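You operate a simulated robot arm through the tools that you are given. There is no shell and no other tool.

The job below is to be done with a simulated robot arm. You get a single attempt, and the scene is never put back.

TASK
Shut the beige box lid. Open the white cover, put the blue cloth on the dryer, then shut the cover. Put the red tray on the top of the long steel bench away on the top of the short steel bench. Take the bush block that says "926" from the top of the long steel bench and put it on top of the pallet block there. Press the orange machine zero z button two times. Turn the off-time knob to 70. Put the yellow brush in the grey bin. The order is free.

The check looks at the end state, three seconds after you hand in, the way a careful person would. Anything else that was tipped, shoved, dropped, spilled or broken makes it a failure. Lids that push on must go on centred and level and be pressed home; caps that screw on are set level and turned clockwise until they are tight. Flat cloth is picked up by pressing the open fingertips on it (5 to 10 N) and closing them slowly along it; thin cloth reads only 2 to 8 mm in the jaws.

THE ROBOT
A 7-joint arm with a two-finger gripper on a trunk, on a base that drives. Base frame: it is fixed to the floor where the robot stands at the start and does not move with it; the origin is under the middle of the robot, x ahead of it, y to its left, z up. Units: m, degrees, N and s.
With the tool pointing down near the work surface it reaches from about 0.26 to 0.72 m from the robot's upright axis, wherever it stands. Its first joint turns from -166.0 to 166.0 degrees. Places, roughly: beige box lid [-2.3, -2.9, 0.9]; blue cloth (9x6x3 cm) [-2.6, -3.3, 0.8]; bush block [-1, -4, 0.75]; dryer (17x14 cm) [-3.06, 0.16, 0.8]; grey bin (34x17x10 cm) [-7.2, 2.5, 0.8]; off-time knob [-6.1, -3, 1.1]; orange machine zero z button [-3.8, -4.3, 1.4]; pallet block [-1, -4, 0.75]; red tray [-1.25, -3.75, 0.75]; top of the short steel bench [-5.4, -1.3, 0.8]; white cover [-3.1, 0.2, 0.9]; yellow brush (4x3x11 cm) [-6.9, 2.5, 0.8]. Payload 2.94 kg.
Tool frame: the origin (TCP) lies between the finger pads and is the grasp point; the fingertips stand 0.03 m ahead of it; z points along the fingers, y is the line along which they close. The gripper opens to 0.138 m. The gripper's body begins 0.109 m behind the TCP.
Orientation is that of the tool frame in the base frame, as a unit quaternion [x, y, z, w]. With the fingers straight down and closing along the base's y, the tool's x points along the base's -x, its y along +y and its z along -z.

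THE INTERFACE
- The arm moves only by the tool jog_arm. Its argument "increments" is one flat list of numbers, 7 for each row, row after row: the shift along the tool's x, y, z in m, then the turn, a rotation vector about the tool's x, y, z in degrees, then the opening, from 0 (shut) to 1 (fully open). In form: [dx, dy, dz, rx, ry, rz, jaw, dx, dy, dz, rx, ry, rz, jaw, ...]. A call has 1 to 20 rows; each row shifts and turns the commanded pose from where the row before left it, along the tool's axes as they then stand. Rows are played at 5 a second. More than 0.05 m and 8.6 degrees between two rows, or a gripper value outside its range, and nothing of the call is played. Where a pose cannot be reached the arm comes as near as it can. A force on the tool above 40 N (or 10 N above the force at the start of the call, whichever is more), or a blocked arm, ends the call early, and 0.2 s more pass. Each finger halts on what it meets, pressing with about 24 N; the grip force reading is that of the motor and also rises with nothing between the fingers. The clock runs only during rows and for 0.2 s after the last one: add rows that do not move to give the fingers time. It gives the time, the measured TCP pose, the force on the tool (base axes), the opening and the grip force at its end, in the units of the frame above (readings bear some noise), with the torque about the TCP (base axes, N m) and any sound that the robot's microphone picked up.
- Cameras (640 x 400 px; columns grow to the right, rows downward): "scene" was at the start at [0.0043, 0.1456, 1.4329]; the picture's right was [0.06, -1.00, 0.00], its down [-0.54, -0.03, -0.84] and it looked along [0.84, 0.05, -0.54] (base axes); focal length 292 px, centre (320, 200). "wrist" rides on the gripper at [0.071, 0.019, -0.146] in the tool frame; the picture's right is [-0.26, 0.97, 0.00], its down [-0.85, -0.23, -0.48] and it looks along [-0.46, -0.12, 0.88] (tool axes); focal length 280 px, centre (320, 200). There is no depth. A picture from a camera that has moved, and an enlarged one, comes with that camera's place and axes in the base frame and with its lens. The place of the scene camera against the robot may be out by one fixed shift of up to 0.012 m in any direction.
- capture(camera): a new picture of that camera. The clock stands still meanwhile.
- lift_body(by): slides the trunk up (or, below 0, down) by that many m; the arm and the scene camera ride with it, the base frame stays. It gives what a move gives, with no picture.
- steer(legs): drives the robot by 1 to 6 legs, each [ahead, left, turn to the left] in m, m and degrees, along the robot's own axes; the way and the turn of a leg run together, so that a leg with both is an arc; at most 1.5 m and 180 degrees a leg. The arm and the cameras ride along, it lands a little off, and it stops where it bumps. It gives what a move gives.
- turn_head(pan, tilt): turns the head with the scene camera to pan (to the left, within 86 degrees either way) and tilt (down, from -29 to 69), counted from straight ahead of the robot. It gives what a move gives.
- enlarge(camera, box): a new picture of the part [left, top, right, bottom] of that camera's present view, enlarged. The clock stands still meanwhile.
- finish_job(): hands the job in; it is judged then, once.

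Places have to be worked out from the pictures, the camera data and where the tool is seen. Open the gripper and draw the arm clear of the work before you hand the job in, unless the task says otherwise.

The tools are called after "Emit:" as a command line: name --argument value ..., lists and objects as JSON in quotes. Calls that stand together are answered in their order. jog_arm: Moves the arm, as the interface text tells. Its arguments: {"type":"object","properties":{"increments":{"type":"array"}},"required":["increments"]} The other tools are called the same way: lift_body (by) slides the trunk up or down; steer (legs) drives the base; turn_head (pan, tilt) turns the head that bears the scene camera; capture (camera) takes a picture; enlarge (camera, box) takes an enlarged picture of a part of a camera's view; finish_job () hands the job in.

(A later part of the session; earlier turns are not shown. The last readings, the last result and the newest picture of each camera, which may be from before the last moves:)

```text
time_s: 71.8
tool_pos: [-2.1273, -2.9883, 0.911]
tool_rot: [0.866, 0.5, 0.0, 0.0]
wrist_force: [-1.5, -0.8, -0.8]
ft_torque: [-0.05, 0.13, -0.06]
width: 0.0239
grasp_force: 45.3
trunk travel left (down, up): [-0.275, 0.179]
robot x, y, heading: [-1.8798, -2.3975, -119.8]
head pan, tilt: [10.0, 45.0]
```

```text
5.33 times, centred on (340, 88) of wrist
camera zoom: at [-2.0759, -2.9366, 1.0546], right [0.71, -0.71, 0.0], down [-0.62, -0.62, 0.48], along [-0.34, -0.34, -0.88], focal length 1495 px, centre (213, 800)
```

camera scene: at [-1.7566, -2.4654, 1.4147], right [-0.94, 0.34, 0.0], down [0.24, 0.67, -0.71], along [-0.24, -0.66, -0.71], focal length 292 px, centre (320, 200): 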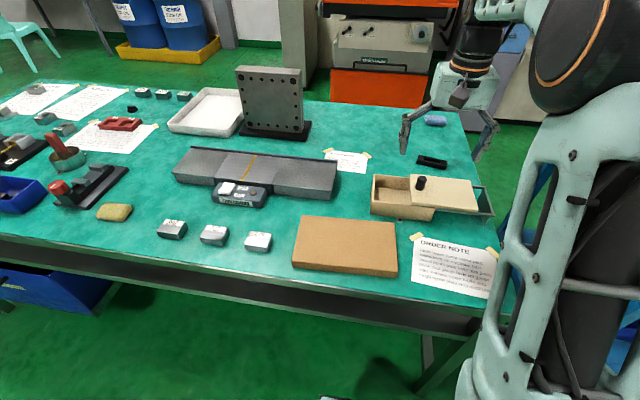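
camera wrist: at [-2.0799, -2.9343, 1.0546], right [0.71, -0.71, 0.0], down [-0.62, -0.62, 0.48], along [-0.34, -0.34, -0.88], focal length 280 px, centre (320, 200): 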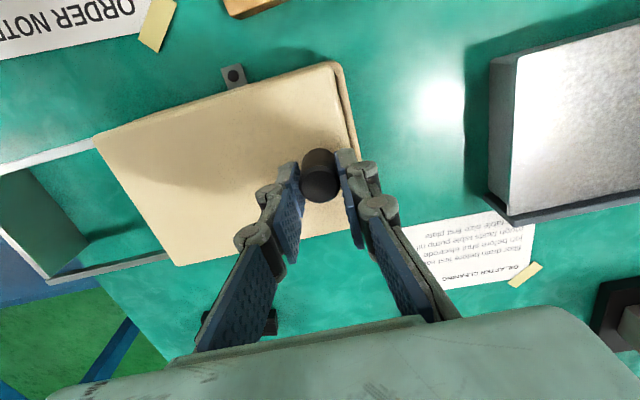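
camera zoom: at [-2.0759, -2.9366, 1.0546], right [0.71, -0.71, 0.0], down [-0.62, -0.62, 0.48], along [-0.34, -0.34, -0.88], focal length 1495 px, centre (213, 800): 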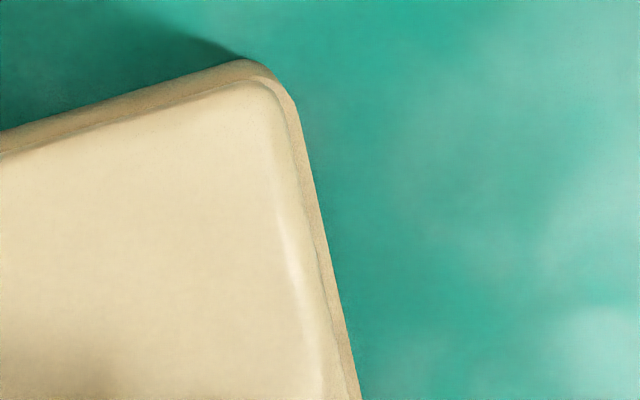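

Nearly flush; one more 2–3 mm push.

Emit:
jog_arm --increments '[0, 0.0015, 0, 0, 0, 0, 0.1, 0, 0.0015, 0, 0, 0, 0, 0.1, 0, 0, 0, 0, 0, 0, 0.1]'

Emit:
enlarge --camera "wrist" --box '[280, 50, 400, 125]'

Emit:
enlarge --camera "scene" --box '[340, 150, 500, 250]'

Emit:
enlarge --camera "wrist" --box '[0, 60, 320, 260]'

```text
time_s: 72.6
tool_pos: [-2.1251, -2.99, 0.9088]
tool_rot: [0.866, 0.501, 0.0, 0.0]
wrist_force: [-4.8, -0.6, 0.4]
ft_torque: [0.06, 0.1, 0.03]
width: 0.0243
grasp_force: 45.1
trunk travel left (down, up): [-0.275, 0.179]
robot x, y, heading: [-1.8793, -2.3956, -119.8]
head pan, tilt: [10.0, 45.0]
```

```text
5.33 times, centred on (340, 88) of wrist
camera zoom: at [-2.074, -2.9377, 1.0546], right [0.71, -0.71, 0.0], down [-0.62, -0.62, 0.48], along [-0.34, -0.34, -0.88], focal length 1495 px, centre (213, 800)
```

zoom: 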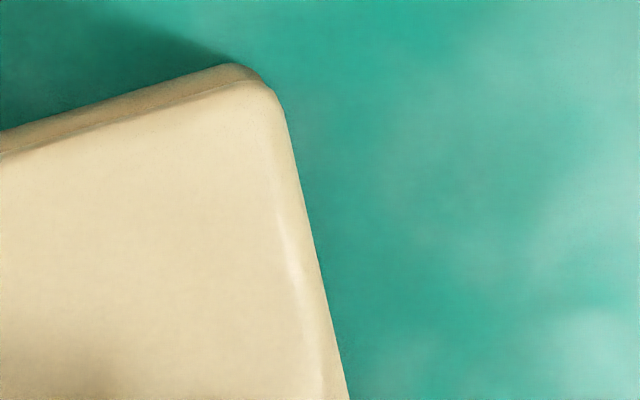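

```text
4.00 times, centred on (420, 200) of scene
camera zoom: at [-1.7571, -2.4653, 1.4148], right [-0.94, 0.34, 0.0], down [0.24, 0.67, -0.71], along [-0.24, -0.67, -0.71], focal length 1168 px, centre (-80, 200)
```

zoom: 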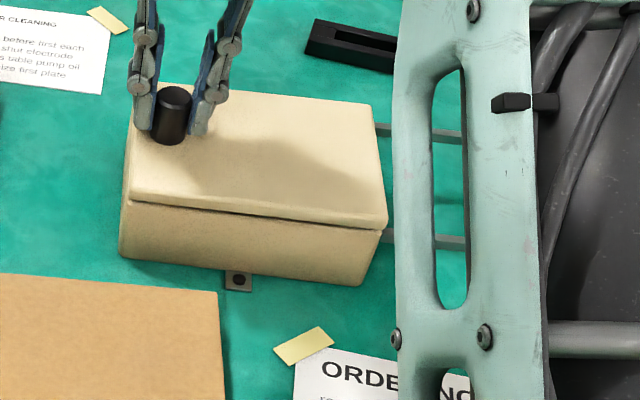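

```text
2.00 times, centred on (160, 160) of wrist
camera zoom: at [-2.074, -2.9377, 1.0546], right [0.71, -0.71, 0.0], down [-0.62, -0.62, 0.48], along [-0.34, -0.34, -0.88], focal length 561 px, centre (640, 280)
```

zoom: 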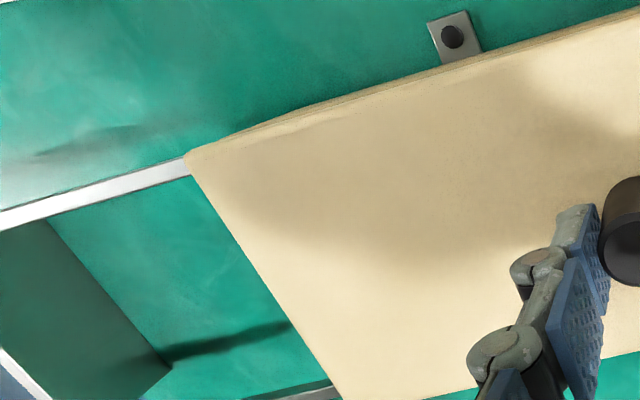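

The lid now looks flush and the force rose to ~5 N, suggesting a stop. One more small push confirms.

Emit:
jog_arm --increments '[0, 0.001, 0, 0, 0, 0, 0.1, 0, 0, 0, 0, 0, 0, 0.1]'

```text
time_s: 73.2
tool_pos: [-2.1249, -2.9899, 0.9098]
tool_rot: [0.866, 0.5, 0.0, 0.0]
wrist_force: [-9.3, 1.9, 1.3]
ft_torque: [0.05, 0.31, 0.0]
width: 0.024
grasp_force: 45.2
trunk travel left (down, up): [-0.275, 0.179]
robot x, y, heading: [-1.8823, -2.3948, -119.8]
head pan, tilt: [10.0, 45.0]
```

The lid is hard against its stop: closed. I relax the push, open the jaws, rise, and verify.

Emit:
jog_arm --increments '[0, -0.001, 0, 0, 0, 0, 0.1, 0, 0, 0, 0, 0, 0, 0.3, 0, 0, 0, 0, 0, 0, 0.45, 0, 0, 0, 0, 0, 0, 0.5, 0, 0, -0.03, 0, 0, 0, 0.5, 0, 0, -0.05, 0, 0, 0, 0.5, 0, 0, -0.05, 0, 0, 0, 0.8, 0.0, 0, -0.02, 0, 0, 0, 1, 0.05, 0, 0, 0, 0, 0, 1, 0.05, 0, 0, 0, 0, 0, 1, 0.05, 0, 0, 0, 0, 0, 1]'

Emit:
capture --camera "wrist"

Emit:
enlarge --camera "scene" --box '[340, 150, 500, 250]'

```text
time_s: 75.6
tool_pos: [-2.0477, -2.8594, 1.0589]
tool_rot: [0.865, 0.501, -0.001, 0.0]
wrist_force: [-0.2, -0.2, -0.5]
ft_torque: [0.01, -0.01, -0.02]
width: 0.1378
grasp_force: 0.1
trunk travel left (down, up): [-0.275, 0.179]
robot x, y, heading: [-1.8799, -2.3993, -119.9]
head pan, tilt: [10.0, 45.0]
```

```text
taken
camera wrist: at [-1.9972, -2.8069, 1.2052], right [0.71, -0.71, 0.0], down [-0.62, -0.62, 0.48], along [-0.34, -0.34, -0.88], focal length 280 px, centre (320, 200)
```

wrist: 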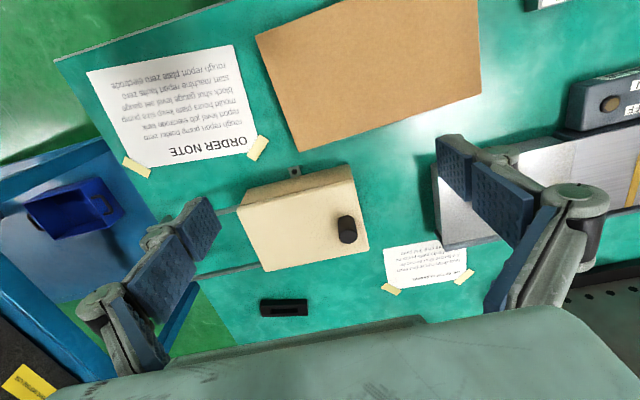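

```text
4.00 times, centred on (420, 200) of scene
camera zoom: at [-1.7564, -2.4649, 1.4147], right [-0.94, 0.34, 0.0], down [0.24, 0.66, -0.71], along [-0.24, -0.67, -0.71], focal length 1168 px, centre (-80, 200)
```

zoom: 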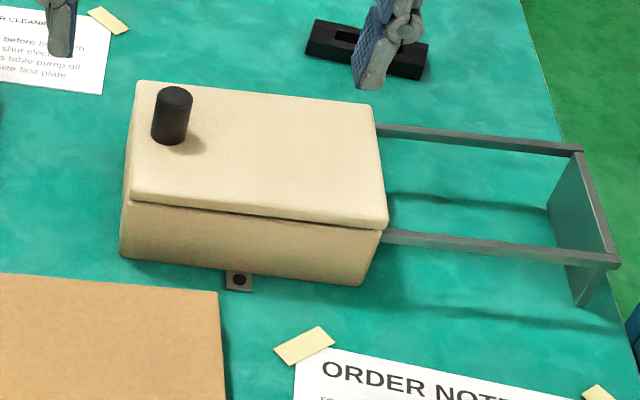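

The lid is shut. Now for the back side of the bench (cloth, tray and bush block are all nearer the back), I must pass the bench's left end; first I look down at my own base to learn its footprint better.

Emit:
turn_head --pan -86 --tilt 69

Emit:
enlarge --camera "scene" --box '[160, 150, 560, 400]'

Emit:
turn_head --pan 86 --tilt 69

Emit:
enlarge --camera "scene" --box '[240, 275, 440, 400]'

```text
time_s: 77.3
tool_pos: [-2.049, -2.8604, 1.0602]
tool_rot: [0.865, 0.501, 0.0, 0.001]
wrist_force: [-0.9, 0.3, -0.4]
ft_torque: [0.05, 0.02, -0.04]
width: 0.1379
grasp_force: 0.1
trunk travel left (down, up): [-0.275, 0.179]
robot x, y, heading: [-1.8789, -2.3986, -120.1]
head pan, tilt: [-85.9, 68.8]
```

```text
1.60 times, centred on (360, 275) of scene
camera zoom: at [-1.7792, -2.3645, 1.3859], right [0.43, 0.9, 0.0], down [0.84, -0.41, -0.36], along [-0.33, 0.16, -0.93], focal length 467 px, centre (256, 80)
```

zoom: 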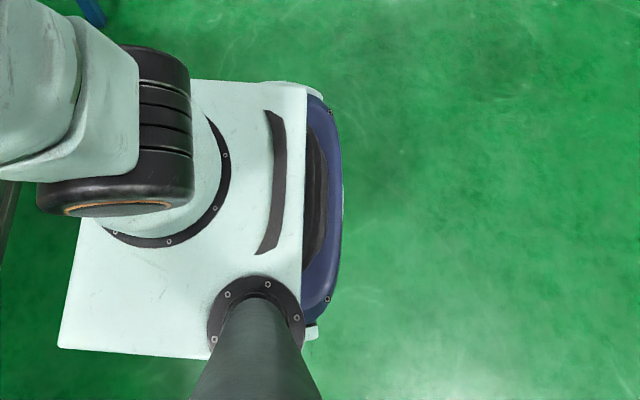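

```text
time_s: 79.9
tool_pos: [-2.05, -2.8616, 1.0592]
tool_rot: [0.866, 0.501, -0.001, 0.0]
wrist_force: [0.0, -0.6, 0.7]
ft_torque: [0.01, 0.0, 0.0]
width: 0.1382
grasp_force: 0.0
trunk travel left (down, up): [-0.275, 0.179]
robot x, y, heading: [-1.88, -2.3938, -119.8]
head pan, tilt: [85.9, 68.8]
```

```text
3.20 times, centred on (340, 338) of scene
camera zoom: at [-1.6825, -2.4201, 1.3859], right [-0.56, -0.83, 0.0], down [-0.77, 0.52, -0.36], along [0.3, -0.2, -0.93], focal length 934 px, centre (256, -240)
```

zoom: 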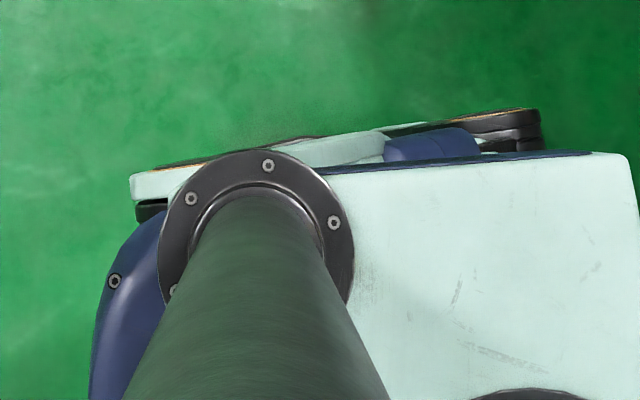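

The base is about ±0.26 m long and ±0.18 m wide, so going lengthwise through the 0.55 m gap between chair and bench corner leaves about 0.1 m each side. I back off, slide left to (−0.565,−3.0), and turn to heading −56°.

Emit:
steer --legs '[[-0.14, 0, 0], [0, 1.44, 0]]'

Emit:
steer --legs '[[0, 0, 64]]'

Emit:
turn_head --pan 0 --tilt 50

Emit:
capture --camera "scene"

```text
time_s: 93.7
tool_pos: [-0.7128, -3.4623, 1.0594]
tool_rot: [0.864, 0.503, 0.0, -0.001]
wrist_force: [-0.7, -0.1, 0.6]
ft_torque: [0.0, -0.02, -0.01]
width: 0.1381
grasp_force: 0.1
trunk travel left (down, up): [-0.275, 0.179]
robot x, y, heading: [-0.545, -2.9974, -119.4]
head pan, tilt: [85.9, 68.8]
```

```text
time_s: 97.0
tool_pos: [-0.2007, -3.3493, 1.0594]
tool_rot: [0.463, 0.886, 0.0, 0.0]
wrist_force: [-0.2, 0.4, -0.1]
ft_torque: [0.05, -0.03, 0.01]
width: 0.138
grasp_force: 0.0
trunk travel left (down, up): [-0.275, 0.179]
robot x, y, heading: [-0.5492, -2.9989, -55.4]
head pan, tilt: [85.9, 68.8]
```

```text
time_s: 98.5
tool_pos: [-0.2002, -3.3483, 1.0594]
tool_rot: [0.463, 0.887, 0.001, 0.0]
wrist_force: [0.1, 0.2, 0.6]
ft_torque: [0.0, -0.02, 0.02]
width: 0.1377
grasp_force: 0.0
trunk travel left (down, up): [-0.275, 0.179]
robot x, y, heading: [-0.549, -2.9995, -55.2]
head pan, tilt: [0.0, 50.0]
```

```text
taken
camera scene: at [-0.4435, -2.9141, 1.4078], right [-0.82, -0.57, 0.0], down [-0.44, 0.63, -0.64], along [0.37, -0.53, -0.77], focal length 292 px, centre (320, 200)
```

scene: 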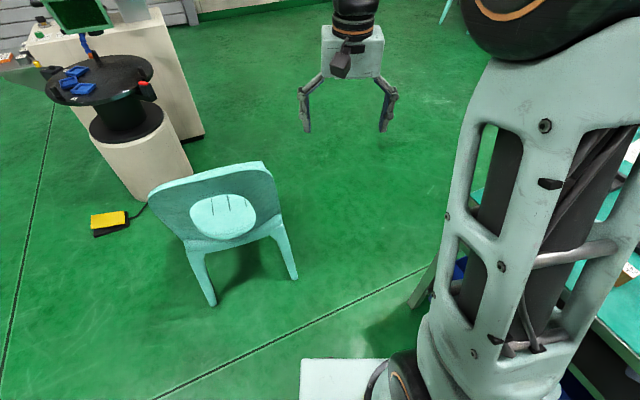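

Chair leg measured again at (0.03,−3.37); my line passes through the middle of the gap. I drive ahead 0.9 m.

Emit:
steer --legs '[[0.45, 0, 0]]'

Emit:
turn_head --pan 45 --tilt 66

Emit:
capture --camera "scene"

```text
time_s: 101.3
tool_pos: [0.0558, -3.7169, 1.0602]
tool_rot: [0.464, 0.886, 0.0, 0.0]
wrist_force: [-0.7, -0.4, 0.3]
ft_torque: [0.02, 0.03, 0.0]
width: 0.1379
grasp_force: 0.0
trunk travel left (down, up): [-0.275, 0.179]
robot x, y, heading: [-0.2929, -3.3696, -55.1]
head pan, tilt: [0.0, 50.0]
```

```text
time_s: 102.4
tool_pos: [0.0545, -3.718, 1.06]
tool_rot: [0.464, 0.886, 0.0, 0.001]
wrist_force: [-0.1, -0.9, -0.4]
ft_torque: [0.04, 0.01, 0.0]
width: 0.1377
grasp_force: 0.1
trunk travel left (down, up): [-0.275, 0.179]
robot x, y, heading: [-0.2914, -3.3633, -55.4]
head pan, tilt: [45.0, 66.0]
```

```text
taken
camera scene: at [-0.1733, -3.2294, 1.3886], right [-0.18, -0.98, 0.0], down [-0.9, 0.16, -0.41], along [0.4, -0.07, -0.91], focal length 292 px, centre (320, 200)
```

scene: 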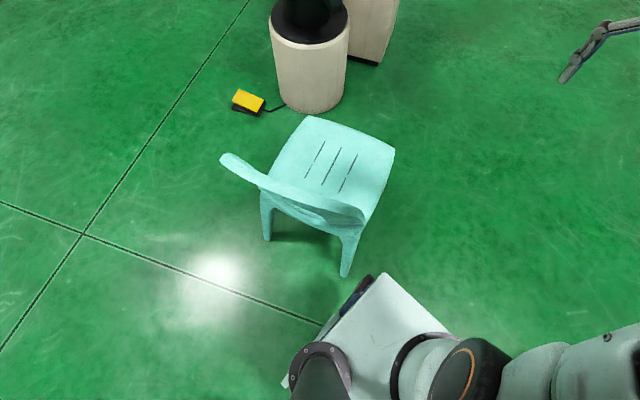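

Clearances to chair leg (~0.09 m) and bench corner (~0.12 m) look right. I continue ahead with a touch to the right.

Emit:
steer --legs '[[0.5, -0.01, 0]]'

Emit:
turn_head --pan -70 --tilt 30

Emit:
capture --camera "scene"

```text
time_s: 103.6
tool_pos: [0.092, -3.7731, 1.0606]
tool_rot: [0.463, 0.886, 0.0, 0.001]
wrist_force: [0.6, -0.1, 0.0]
ft_torque: [-0.01, 0.0, -0.04]
width: 0.138
grasp_force: 0.1
trunk travel left (down, up): [-0.275, 0.179]
robot x, y, heading: [-0.254, -3.4242, -55.1]
head pan, tilt: [45.0, 66.0]
stopped in leg 1: the robot was blocked; the commanded pose is now the measured one
```

```text
time_s: 105.5
tool_pos: [0.092, -3.7752, 1.0609]
tool_rot: [0.463, 0.886, 0.001, 0.0]
wrist_force: [0.1, 0.2, -0.1]
ft_torque: [-0.04, -0.01, 0.01]
width: 0.1379
grasp_force: 0.2
trunk travel left (down, up): [-0.275, 0.179]
robot x, y, heading: [-0.2494, -3.4236, -55.3]
head pan, tilt: [-70.0, 30.0]
```

```text
taken
camera scene: at [-0.2458, -3.3506, 1.4373], right [-0.82, 0.58, 0.0], down [0.29, 0.41, -0.87], along [-0.5, -0.71, -0.5], focal length 292 px, centre (320, 200)
```

scene: 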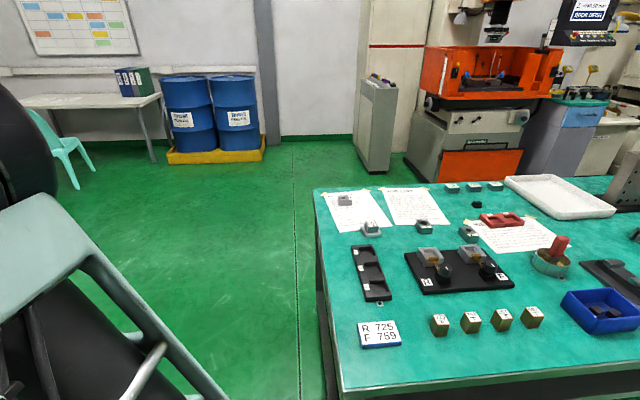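

The base was blocked after 7 cm. I look down at both sides to see what it touches.

Emit:
turn_head --pan 45 --tilt 66

Emit:
capture --camera "scene"

Emit:
turn_head --pan -60 --tilt 66

Emit:
capture --camera "scene"

```text
time_s: 107.5
tool_pos: [0.0929, -3.7752, 1.0595]
tool_rot: [0.463, 0.886, 0.001, 0.0]
wrist_force: [1.5, 0.4, 0.3]
ft_torque: [0.0, -0.01, 0.0]
width: 0.1378
grasp_force: 0.2
trunk travel left (down, up): [-0.275, 0.179]
robot x, y, heading: [-0.2589, -3.4265, -55.2]
head pan, tilt: [45.0, 66.0]
```

```text
taken
camera scene: at [-0.1351, -3.2873, 1.3886], right [-0.18, -0.98, 0.0], down [-0.9, 0.16, -0.41], along [0.4, -0.07, -0.91], focal length 292 px, centre (320, 200)
```

scene: 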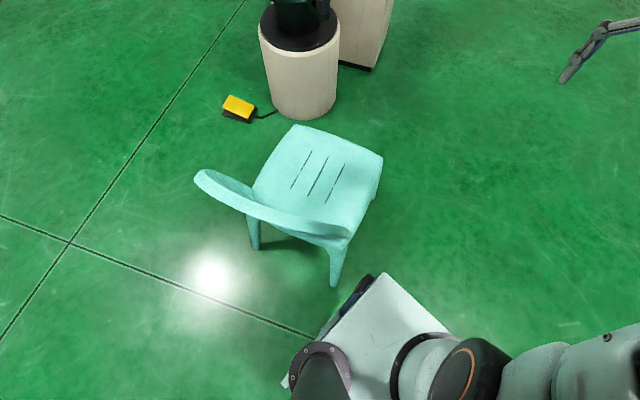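

```text
time_s: 109.3
tool_pos: [0.0943, -3.775, 1.0594]
tool_rot: [0.464, 0.886, 0.0, 0.0]
wrist_force: [-0.2, -0.3, 0.2]
ft_torque: [0.01, -0.01, -0.01]
width: 0.1378
grasp_force: 0.0
trunk travel left (down, up): [-0.275, 0.179]
robot x, y, heading: [-0.2561, -3.4218, -55.6]
head pan, tilt: [-60.0, 66.0]
```

```text
taken
camera scene: at [-0.219, -3.3305, 1.3886], right [-0.9, 0.43, 0.0], down [0.39, 0.83, -0.41], along [-0.17, -0.37, -0.91], focal length 292 px, centre (320, 200)
```

scene: 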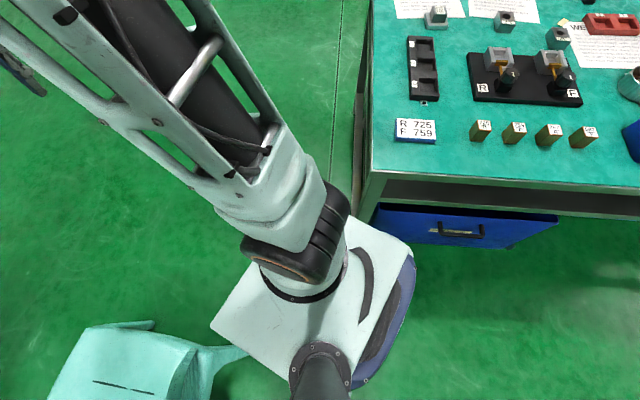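

Both the chair leg (0.27 m left) and the bench corner (0.28 m right) are close. I zoom to see which one is touching.

Emit:
enlarge --camera "scene" --box '[280, 140, 440, 240]'

Emit:
turn_head --pan 80 --tilt 69

Emit:
enlarge --camera "scene" --box '[240, 200, 480, 350]'

```text
4.00 times, centred on (360, 190) of scene
camera zoom: at [-0.219, -3.3305, 1.3886], right [-0.9, 0.43, 0.0], down [0.39, 0.83, -0.41], along [-0.17, -0.37, -0.91], focal length 1168 px, centre (160, 240)
```

zoom: 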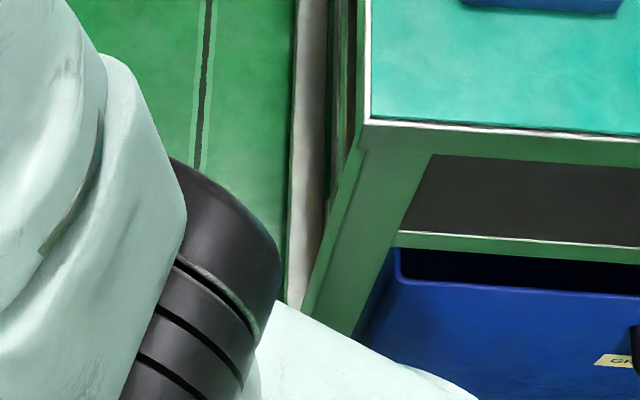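

```text
time_s: 111.5
tool_pos: [0.092, -3.7744, 1.0597]
tool_rot: [0.463, 0.886, 0.0, 0.0]
wrist_force: [0.2, 0.0, 0.5]
ft_torque: [-0.04, 0.0, -0.01]
width: 0.1379
grasp_force: 0.1
trunk travel left (down, up): [-0.275, 0.179]
robot x, y, heading: [-0.2529, -3.4182, -55.1]
head pan, tilt: [80.0, 68.8]
```

```text
2.67 times, centred on (360, 275) of scene
camera zoom: at [-0.1428, -3.2533, 1.3859], right [0.42, -0.91, 0.0], down [-0.85, -0.39, -0.36], along [0.33, 0.15, -0.93], focal length 779 px, centre (213, 0)
```

zoom: 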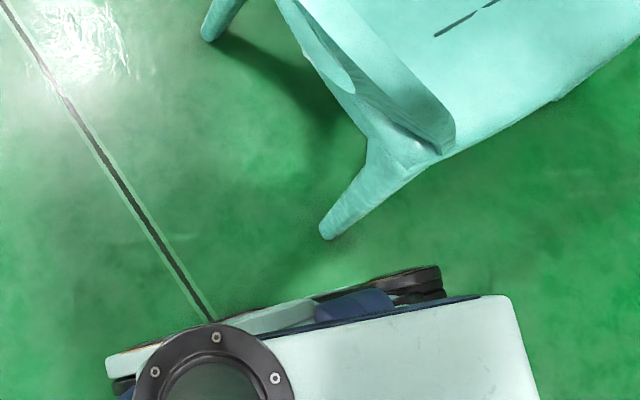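

Nothing clearly touches in the pictures, but the gap is too tight; I will not force it. I back out the same way and take the open route around the grinding/measuring machine on the +x side instead.

Emit:
steer --legs '[[-0.5, 0, 0], [-0.5, 0.5, 0]]'

Emit:
turn_head --pan 40 --tilt 25

Emit:
capture --camera "scene"

```text
time_s: 119.0
tool_pos: [-0.0727, -2.6578, 1.0597]
tool_rot: [0.456, 0.89, 0.0, 0.0]
wrist_force: [0.3, -1.3, -0.4]
ft_torque: [0.0, -0.03, 0.0]
width: 0.1381
grasp_force: 0.0
trunk travel left (down, up): [-0.275, 0.179]
robot x, y, heading: [-0.4225, -2.3113, -54.4]
head pan, tilt: [80.0, 68.8]
```

```text
time_s: 120.1
tool_pos: [-0.0721, -2.6573, 1.0597]
tool_rot: [0.456, 0.89, 0.0, 0.001]
wrist_force: [-0.4, 0.3, -1.2]
ft_torque: [-0.01, -0.02, -0.01]
width: 0.1378
grasp_force: 0.0
trunk travel left (down, up): [-0.275, 0.179]
robot x, y, heading: [-0.4301, -2.3122, -54.3]
head pan, tilt: [40.0, 25.0]
```

```text
taken
camera scene: at [-0.277, -2.1868, 1.4452], right [-0.25, -0.97, 0.0], down [-0.41, 0.1, -0.91], along [0.88, -0.22, -0.42], focal length 292 px, centre (320, 200)
```

scene: 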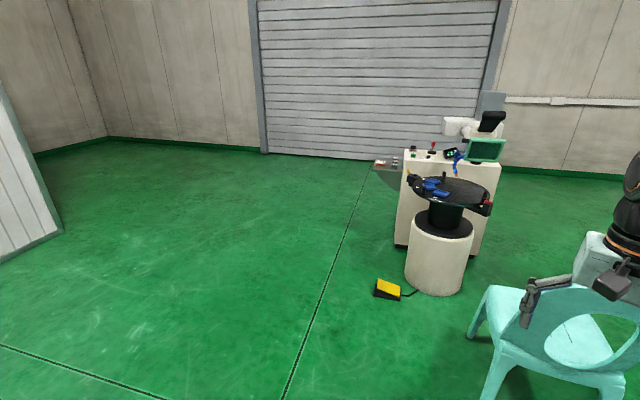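

The way round the machine on the door side is wide (over 1.5 m). I turn to heading 0 and drive past it to about (2.7,−2.6), then turn to face −y.

Emit:
steer --legs '[[0, 0, 54.3], [1.03, 0.4, 0], [1.4, -0.4, 0], [0.7, -0.3, 0], [0, 0, -90]]'

Emit:
turn_head --pan -35 --tilt 25

Emit:
capture --camera "scene"

```text
time_s: 142.6
tool_pos: [2.8337, -3.057, 1.0599]
tool_rot: [0.698, 0.716, -0.001, 0.002]
wrist_force: [-0.1, 0.5, 0.3]
ft_torque: [-0.02, 0.01, -0.04]
width: 0.1379
grasp_force: 0.1
trunk travel left (down, up): [-0.275, 0.179]
robot x, y, heading: [2.7325, -2.574, -88.3]
head pan, tilt: [40.0, 25.0]
```

```text
time_s: 144.1
tool_pos: [2.8338, -3.0556, 1.0604]
tool_rot: [0.698, 0.717, 0.0, 0.0]
wrist_force: [-0.5, 0.6, 0.6]
ft_torque: [-0.01, 0.02, 0.01]
width: 0.1378
grasp_force: 0.1
trunk travel left (down, up): [-0.275, 0.179]
robot x, y, heading: [2.7335, -2.5721, -88.5]
head pan, tilt: [-35.0, 25.0]
```

```text
taken
camera scene: at [2.8126, -2.5618, 1.4453], right [-0.83, 0.55, 0.0], down [0.23, 0.35, -0.91], along [-0.5, -0.76, -0.42], focal length 292 px, centre (320, 200)
```

scene: 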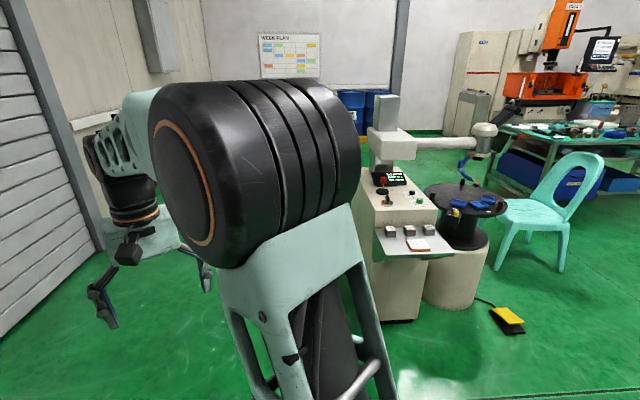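

The machine's far side ends near x≈1.75, so my lane at x≈2.7 is clear. I drive down, round behind it, and over to (0.2,−4.8), then turn to face the bench's left end.

Emit:
steer --legs '[[1.4, -0.1, 0], [0.8, -0.4, 0], [0.2, -1.3, 0], [-0.2, -0.8, 0]]'

Emit:
steer --legs '[[0, 0, -121]]'

Emit:
turn_head --pan 0 --tilt 25

Emit:
capture --camera "scene"

```text
time_s: 173.8
tool_pos: [0.3125, -5.3669, 1.06]
tool_rot: [0.694, 0.72, 0.0, 0.0]
wrist_force: [-0.7, 0.7, 0.6]
ft_torque: [-0.01, 0.01, 0.01]
width: 0.138
grasp_force: 0.1
trunk travel left (down, up): [-0.275, 0.179]
robot x, y, heading: [0.2096, -4.8807, -88.0]
head pan, tilt: [-35.0, 25.0]
```

```text
time_s: 179.2
tool_pos: [-0.2581, -4.7296, 1.06]
tool_rot: [0.97, -0.244, 0.0, 0.0]
wrist_force: [-0.1, 0.4, 0.7]
ft_torque: [-0.01, 0.0, 0.0]
width: 0.1382
grasp_force: 0.0
trunk travel left (down, up): [-0.275, 0.179]
robot x, y, heading: [0.2131, -4.884, 151.6]
head pan, tilt: [-35.0, 25.0]
```

```text
time_s: 180.2
tool_pos: [-0.2575, -4.7297, 1.0602]
tool_rot: [0.97, -0.244, 0.0, 0.0]
wrist_force: [0.1, -0.8, 0.4]
ft_torque: [0.02, 0.01, 0.0]
width: 0.1381
grasp_force: 0.1
trunk travel left (down, up): [-0.275, 0.179]
robot x, y, heading: [0.213, -4.8825, 151.9]
head pan, tilt: [0.0, 25.0]
```

```text
taken
camera scene: at [0.1316, -4.9923, 1.4453], right [0.47, 0.88, 0.0], down [0.37, -0.2, -0.91], along [-0.8, 0.43, -0.42], focal length 292 px, centre (320, 200)
```

scene: 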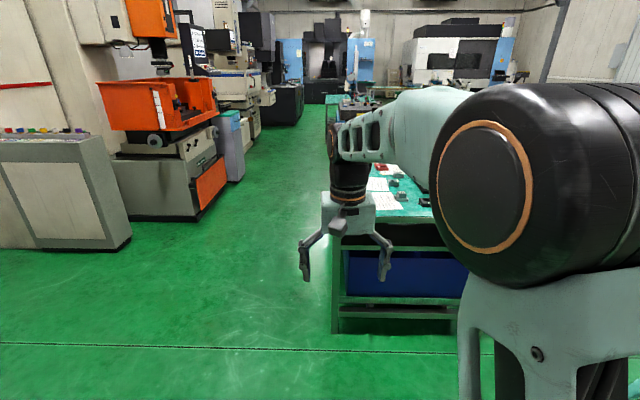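

A clear aisle runs behind the bench and past the orange machine. I approach the bench's left end.

Emit:
steer --legs '[[0.6, 0.02, -2]]'

Emit:
turn_head --pan 0 --tilt 45

Emit:
capture --camera "scene"

Emit:
capture --camera "wrist"

```text
time_s: 183.6
tool_pos: [-0.7867, -4.4429, 1.0592]
tool_rot: [0.966, -0.258, 0.0, 0.0]
wrist_force: [0.5, 0.0, -1.1]
ft_torque: [0.0, 0.01, 0.0]
width: 0.1379
grasp_force: 0.1
trunk travel left (down, up): [-0.275, 0.179]
robot x, y, heading: [-0.3256, -4.6102, 150.1]
head pan, tilt: [0.0, 25.0]
```

```text
time_s: 184.4
tool_pos: [-0.7872, -4.4425, 1.0601]
tool_rot: [0.966, -0.258, 0.0, 0.0]
wrist_force: [0.7, 0.4, 0.8]
ft_torque: [0.0, -0.02, -0.03]
width: 0.1379
grasp_force: 0.1
trunk travel left (down, up): [-0.275, 0.179]
robot x, y, heading: [-0.3205, -4.6076, 150.1]
head pan, tilt: [0.0, 45.0]
```

```text
taken
camera scene: at [-0.3958, -4.7222, 1.4148], right [0.5, 0.87, 0.0], down [0.61, -0.35, -0.71], along [-0.61, 0.35, -0.71], focal length 292 px, centre (320, 200)
```

scene: 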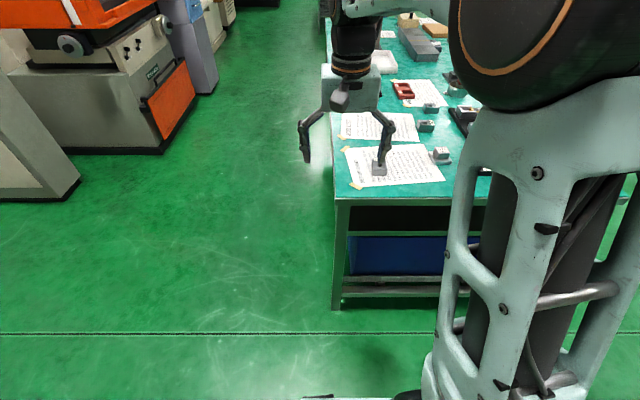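

```text
taken
camera wrist: at [-0.7353, -4.494, 1.2051], right [-0.71, -0.71, 0.0], down [-0.62, 0.62, 0.48], along [-0.34, 0.34, -0.88], focal length 280 px, centre (320, 200)
```

wrist: 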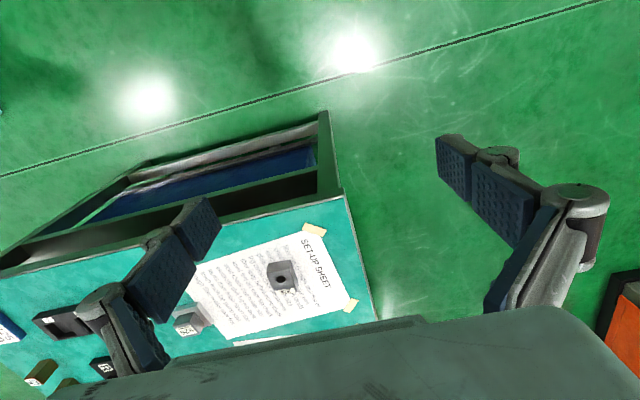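

The block is seen at about (−0.97,−4.15) and the pallet block at about (−0.90,−3.93), bench left edge at e≈1.395. I go 0.29 m ahead to stand close to the end.

Emit:
steer --legs '[[0.29, -0.02, 0]]'

Emit:
turn_head --pan 10 --tilt 60

Emit:
capture --camera "scene"

Emit:
capture --camera "wrist"

```text
time_s: 186.4
tool_pos: [-1.0276, -4.2811, 1.0598]
tool_rot: [0.966, -0.259, 0.0, 0.0]
wrist_force: [0.5, 0.2, -0.2]
ft_torque: [-0.03, 0.01, 0.02]
width: 0.138
grasp_force: 0.1
trunk travel left (down, up): [-0.275, 0.179]
robot x, y, heading: [-0.562, -4.4476, 150.5]
head pan, tilt: [0.0, 45.0]
```

```text
time_s: 187.2
tool_pos: [-1.028, -4.2802, 1.0597]
tool_rot: [0.966, -0.258, -0.001, 0.0]
wrist_force: [-0.4, 0.1, -0.9]
ft_torque: [-0.01, 0.02, 0.0]
width: 0.1378
grasp_force: 0.1
trunk travel left (down, up): [-0.275, 0.179]
robot x, y, heading: [-0.5648, -4.452, 150.0]
head pan, tilt: [10.0, 60.0]
```

```text
taken
camera scene: at [-0.6286, -4.5785, 1.3953], right [0.34, 0.94, 0.0], down [0.81, -0.3, -0.5], along [-0.47, 0.17, -0.87], focal length 292 px, centre (320, 200)
```

scene: 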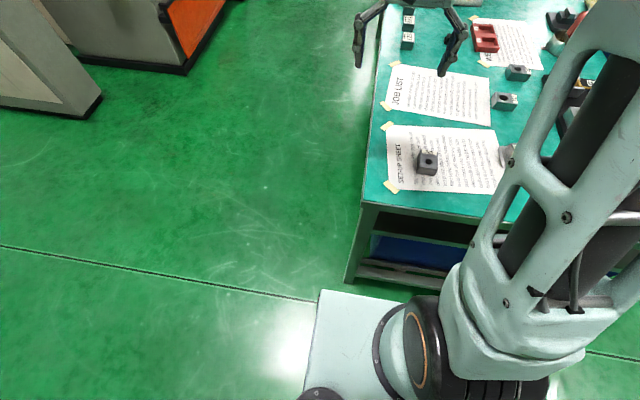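

```text
taken
camera wrist: at [-0.9759, -4.3324, 1.2051], right [-0.71, -0.71, 0.0], down [-0.62, 0.62, 0.48], along [-0.34, 0.34, -0.88], focal length 280 px, centre (320, 200)
```

wrist: 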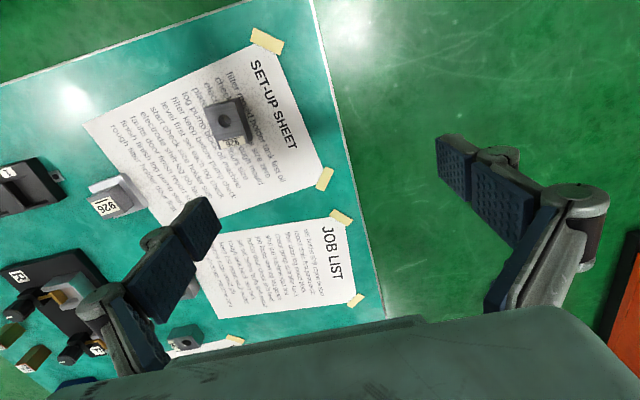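

I take a close-up of the bush block and the pallet block in the wrist view.

Emit:
enlarge --camera "wrist" --box '[160, 70, 320, 170]'

Emit:
enlarge --camera "wrist" --box '[60, 140, 220, 240]'

```text
4.00 times, centred on (240, 120) of wrist
camera zoom: at [-0.9759, -4.3324, 1.2051], right [-0.71, -0.71, 0.0], down [-0.62, 0.62, 0.48], along [-0.34, 0.34, -0.88], focal length 1122 px, centre (640, 520)
```

zoom: 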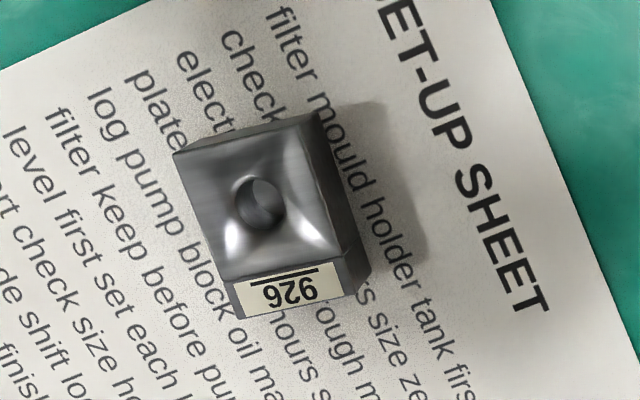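

```text
4.00 times, centred on (140, 190) of wrist
camera zoom: at [-0.9759, -4.3324, 1.2051], right [-0.71, -0.71, 0.0], down [-0.62, 0.62, 0.48], along [-0.34, 0.34, -0.88], focal length 1122 px, centre (1040, 240)
```

zoom: 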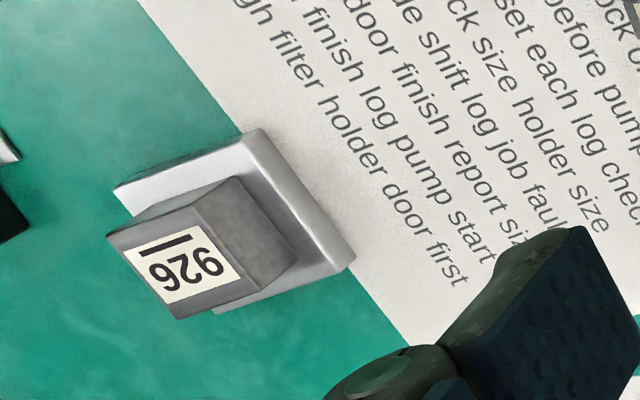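

The bush block is ~60×46 mm, long side along e, so my present hand orientation suits. I move the hand above between the two blocks to measure the pallet block from overhead.

Emit:
jog_arm --increments '[0, -0.042, 0, 0, 0, 0, 1, 0, -0.042, 0, 0, 0, 0, 1, 0, -0.042, 0, 0, 0, 0, 1, 0, -0.042, 0, 0, 0, 0, 1, 0, -0.042, 0, 0, 0, 0, 1, 0, -0.03, 0, 0, 0, 0, 1, 0, 0, 0, 0, 0, 0, 1]'

Emit:
capture --camera "wrist"

Emit:
enlarge --camera "wrist" --box '[240, 80, 400, 180]'

```text
time_s: 188.8
tool_pos: [-0.9068, -4.0738, 1.0601]
tool_rot: [0.966, -0.258, 0.0, 0.0]
wrist_force: [0.5, 0.3, 0.2]
ft_torque: [-0.01, 0.0, -0.02]
width: 0.138
grasp_force: 0.1
trunk travel left (down, up): [-0.275, 0.179]
robot x, y, heading: [-0.5612, -4.4474, 150.0]
head pan, tilt: [10.0, 60.0]
```

```text
taken
camera wrist: at [-0.8556, -4.1241, 1.2049], right [-0.71, -0.71, 0.0], down [-0.62, 0.62, 0.48], along [-0.34, 0.34, -0.88], focal length 280 px, centre (320, 200)
```

wrist: 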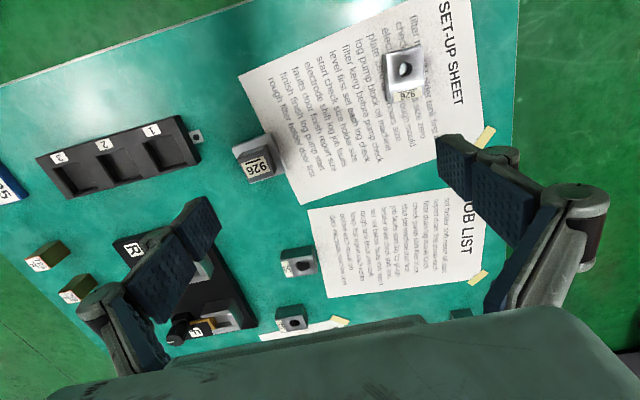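

```text
4.00 times, centred on (320, 130) of wrist
camera zoom: at [-0.8556, -4.1241, 1.2049], right [-0.71, -0.71, 0.0], down [-0.62, 0.62, 0.48], along [-0.34, 0.34, -0.88], focal length 1122 px, centre (320, 480)
```

zoom: 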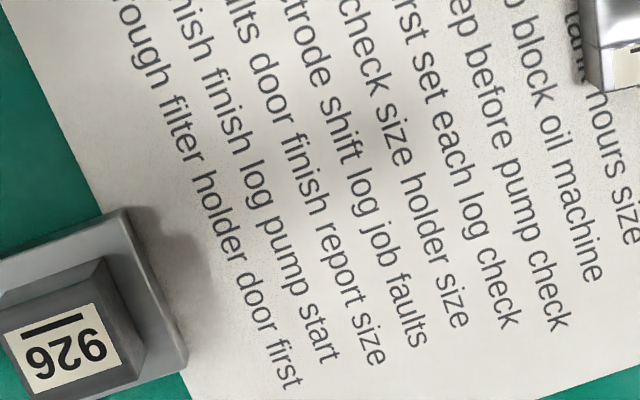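

The pallet block top is near (−0.893,−3.968,0.847). I shift a little more to see it fully.

Emit:
jog_arm --increments '[0, -0.04, 0, 0, 0, 0, 1, 0, -0.04, 0, 0, 0, 0, 1, 0, 0, 0, 0, 0, 0, 1]'

Emit:
enlarge --camera "wrist" --box '[230, 70, 390, 170]'

Emit:
enlarge --camera "wrist" --box '[360, 0, 520, 100]'

```text
time_s: 189.6
tool_pos: [-0.8665, -4.0028, 1.0597]
tool_rot: [0.966, -0.258, 0.0, 0.0]
wrist_force: [-1.4, 0.5, 1.2]
ft_torque: [0.02, -0.01, -0.03]
width: 0.1378
grasp_force: 0.1
trunk travel left (down, up): [-0.275, 0.179]
robot x, y, heading: [-0.5623, -4.4488, 150.1]
head pan, tilt: [10.0, 60.0]
```

```text
4.00 times, centred on (310, 120) of wrist
camera zoom: at [-0.8151, -4.0538, 1.2047], right [-0.71, -0.71, 0.0], down [-0.62, 0.62, 0.48], along [-0.34, 0.34, -0.88], focal length 1122 px, centre (360, 520)
```

zoom: 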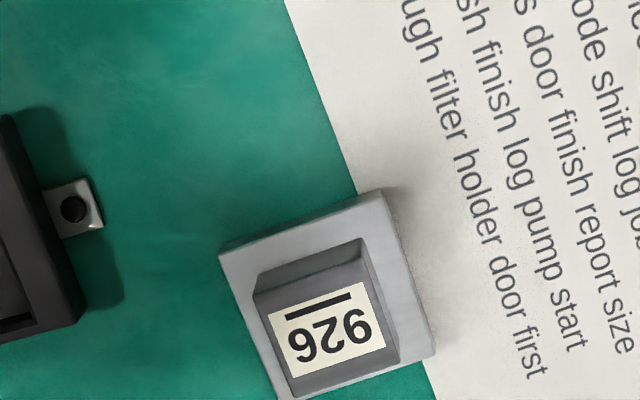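

```text
4.00 times, centred on (440, 50) of wrist
camera zoom: at [-0.8151, -4.0538, 1.2047], right [-0.71, -0.71, 0.0], down [-0.62, 0.62, 0.48], along [-0.34, 0.34, -0.88], focal length 1122 px, centre (-160, 800)
```

zoom: 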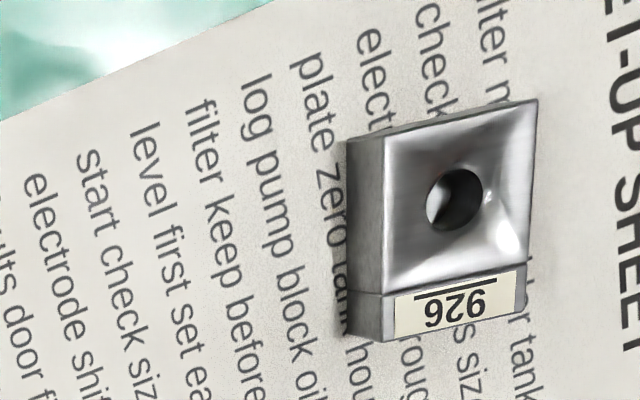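

Triangulated: bush block top centre (−0.952,−4.179,0.8255), aligned with the hand; bench surface ≈0.80; pallet block top centre (−0.895,−3.959,0.843). I go over the bush block and down around it, stopping a bit high to check.

Emit:
jog_arm --increments '[0.014, 0.049, 0, 0, 0, 0, 1, 0, 0.049, 0, 0, 0, 0, 1, 0, 0.049, 0, 0, 0, 0, 1, 0, 0.049, 0, 0, 0, 0, 1, 0, 0, 0.045, 0, 0, 0, 1, 0, 0, 0.045, 0, 0, 0, 1, 0, 0, 0.045, 0, 0, 0, 1, 0, 0, 0, 0, 0, 0, 1]'

Emit:
capture --camera "wrist"

```text
refused: row 1 steps farther than a row can; nothing moved
```

```text
taken
camera wrist: at [-0.8151, -4.0538, 1.2047], right [-0.71, -0.71, 0.0], down [-0.62, 0.62, 0.48], along [-0.34, 0.34, -0.88], focal length 280 px, centre (320, 200)
```

wrist: 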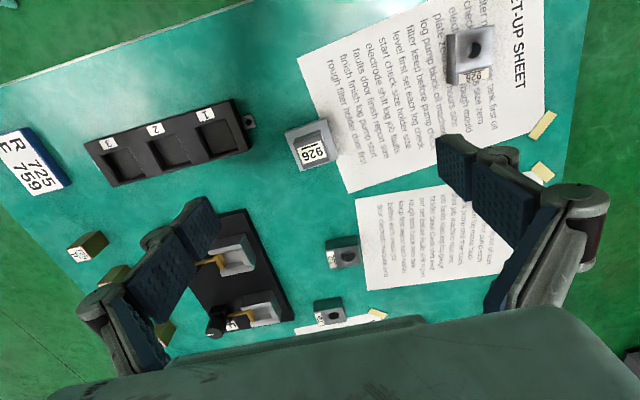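

The first row was slightly too long; I split it evenly.

Emit:
jog_arm --increments '[0.014, 0.04, 0, 0, 0, 0, 1, 0, 0.048, 0, 0, 0, 0, 1, 0, 0.048, 0, 0, 0, 0, 1, 0, 0.048, 0, 0, 0, 0, 1, 0, 0.012, 0.04, 0, 0, 0, 1, 0, 0, 0.045, 0, 0, 0, 1, 0, 0, 0.045, 0, 0, 0, 1, 0, 0, 0, 0, 0, 0, 1]'

Emit:
capture --camera "wrist"

```text
time_s: 191.4
tool_pos: [-0.9534, -4.1806, 0.9285]
tool_rot: [0.966, -0.258, 0.0, 0.0]
wrist_force: [0.7, -0.4, 0.6]
ft_torque: [0.0, -0.01, -0.02]
width: 0.1379
grasp_force: 0.1
trunk travel left (down, up): [-0.275, 0.179]
robot x, y, heading: [-0.5615, -4.4474, 150.3]
head pan, tilt: [10.0, 60.0]
```

```text
taken
camera wrist: at [-0.9029, -4.2318, 1.0732], right [-0.71, -0.71, 0.0], down [-0.62, 0.62, 0.48], along [-0.34, 0.34, -0.88], focal length 280 px, centre (320, 200)
```

wrist: 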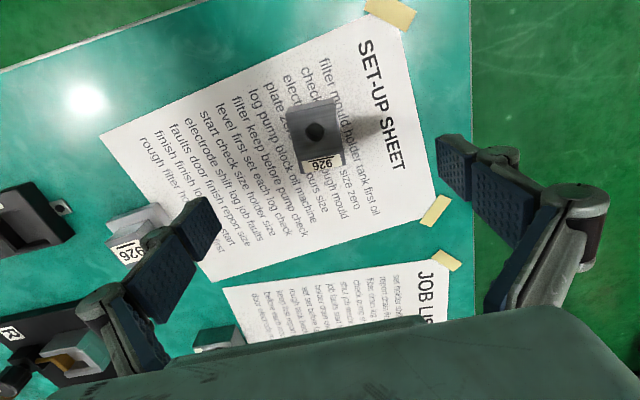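

The block is centred between the fingers as predicted. I descend to TCP z≈0.835 and close.

Emit:
jog_arm --increments '[0, 0, 0.045, 0, 0, 0, 1, 0, 0, 0.04, 0, 0, 0, 1, 0, 0, 0.0085, 0, 0, 0, 0.8, 0, 0, 0, 0, 0, 0, 0.55, 0, 0, 0, 0, 0, 0, 0.4, 0, 0, 0, 0, 0, 0, 0.25, 0, 0, 0, 0, 0, 0, 0.2, 0, 0, 0, 0, 0, 0, 0.2]'

Emit:
capture --camera "wrist"

```text
time_s: 193.2
tool_pos: [-0.9529, -4.1798, 0.8355]
tool_rot: [0.966, -0.259, -0.001, 0.0]
wrist_force: [1.3, 2.9, 1.5]
ft_torque: [0.23, 0.05, -0.09]
width: 0.0436
grasp_force: 23.8
trunk travel left (down, up): [-0.275, 0.179]
robot x, y, heading: [-0.564, -4.4474, 150.0]
head pan, tilt: [10.0, 60.0]
```

```text
taken
camera wrist: at [-0.9017, -4.231, 0.9806], right [-0.71, -0.71, 0.0], down [-0.62, 0.62, 0.48], along [-0.34, 0.34, -0.88], focal length 280 px, centre (320, 200)
```

wrist: 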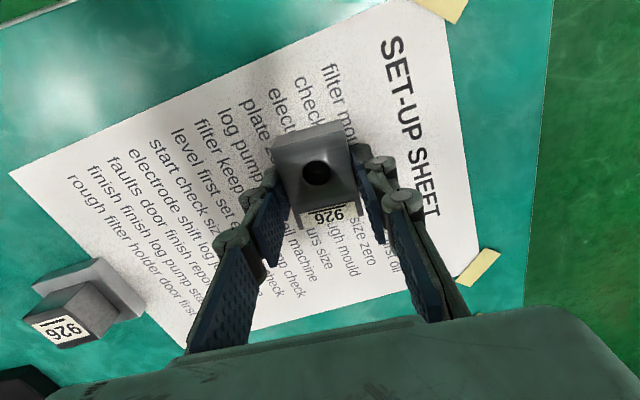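

Held (44 mm wide). I lift it and carry it over the pallet block.

Emit:
jog_arm --increments '[0, 0, -0.02, 0, 0, 0, 0.2, 0, 0, -0.045, 0, 0, 0, 0.2, 0, 0, -0.045, 0, 0, 0, 0.2, -0.012, -0.044, 0, 0, 0, 0, 0.2, -0.012, -0.044, 0, 0, 0, 0, 0.2, -0.012, -0.044, 0, 0, 0, 0, 0.2, -0.012, -0.044, 0, 0, 0, 0, 0.2, -0.0114, -0.0442, 0, 0, 0, 0, 0.2, 0, 0, 0, 0, 0, 0, 0.2]'

Emit:
capture --camera "wrist"

Emit:
capture --camera "scene"

```text
time_s: 195.2
tool_pos: [-0.895, -3.9578, 0.9449]
tool_rot: [0.966, -0.258, -0.001, 0.001]
wrist_force: [-0.1, 0.0, -5.4]
ft_torque: [0.0, 0.0, -0.04]
width: 0.0435
grasp_force: 24.1
trunk travel left (down, up): [-0.275, 0.179]
robot x, y, heading: [-0.56, -4.4496, 150.0]
head pan, tilt: [10.0, 60.0]
```

```text
taken
camera wrist: at [-0.8432, -4.0103, 1.0905], right [-0.71, -0.71, 0.0], down [-0.62, 0.62, 0.48], along [-0.34, 0.34, -0.88], focal length 280 px, centre (320, 200)
```

wrist: 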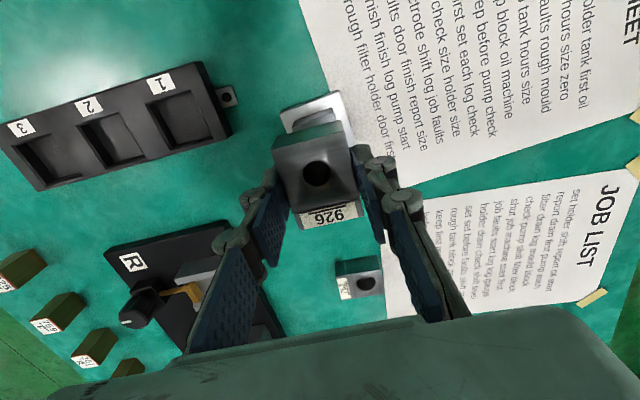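

```text
taken
camera scene: at [-0.6289, -4.5779, 1.3953], right [0.34, 0.94, 0.0], down [0.81, -0.3, -0.5], along [-0.47, 0.17, -0.87], focal length 292 px, centre (320, 200)
```

scene: 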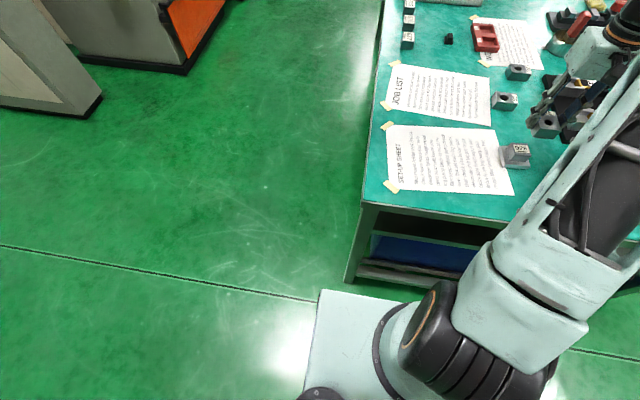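

Block hangs over the pallet block (5.4 N). I lower to just above, then creep down till the weight is taken.

Emit:
jog_arm --increments '[0, 0, 0.03, 0, 0, 0, 0.2, 0, 0, 0.025, 0, 0, 0, 0.2, 0, 0, 0, 0, 0, 0, 0.2]'

Emit:
enlarge --camera "wrist" --box '[240, 70, 400, 170]'

Emit:
enlarge --camera "scene" --box '[470, 100, 590, 175]'

```text
time_s: 196.0
tool_pos: [-0.8956, -3.9591, 0.8898]
tool_rot: [0.966, -0.258, -0.001, 0.001]
wrist_force: [0.2, 1.0, -4.5]
ft_torque: [0.0, 0.0, -0.02]
width: 0.0437
grasp_force: 24.3
trunk travel left (down, up): [-0.275, 0.179]
robot x, y, heading: [-0.5618, -4.4486, 150.4]
head pan, tilt: [10.0, 60.0]
```

```text
4.00 times, centred on (320, 120) of wrist
camera zoom: at [-0.8435, -4.0105, 1.0354], right [-0.71, -0.71, 0.0], down [-0.62, 0.62, 0.48], along [-0.34, 0.34, -0.88], focal length 1122 px, centre (320, 520)
```

zoom: 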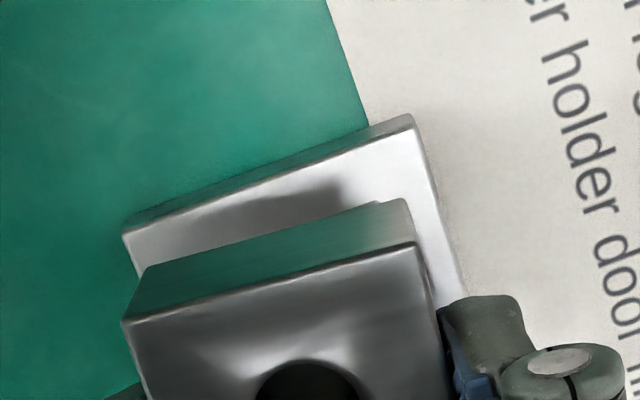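

```text
5.33 times, centred on (530, 138) of scene
camera zoom: at [-0.629, -4.578, 1.3953], right [0.34, 0.94, 0.0], down [0.81, -0.3, -0.5], along [-0.47, 0.17, -0.87], focal length 1557 px, centre (-800, 533)
```

zoom: 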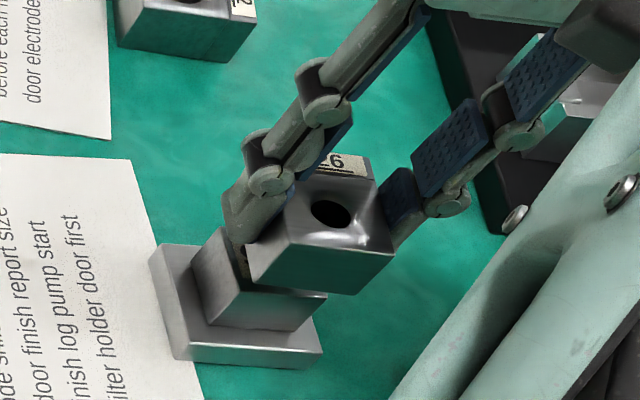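

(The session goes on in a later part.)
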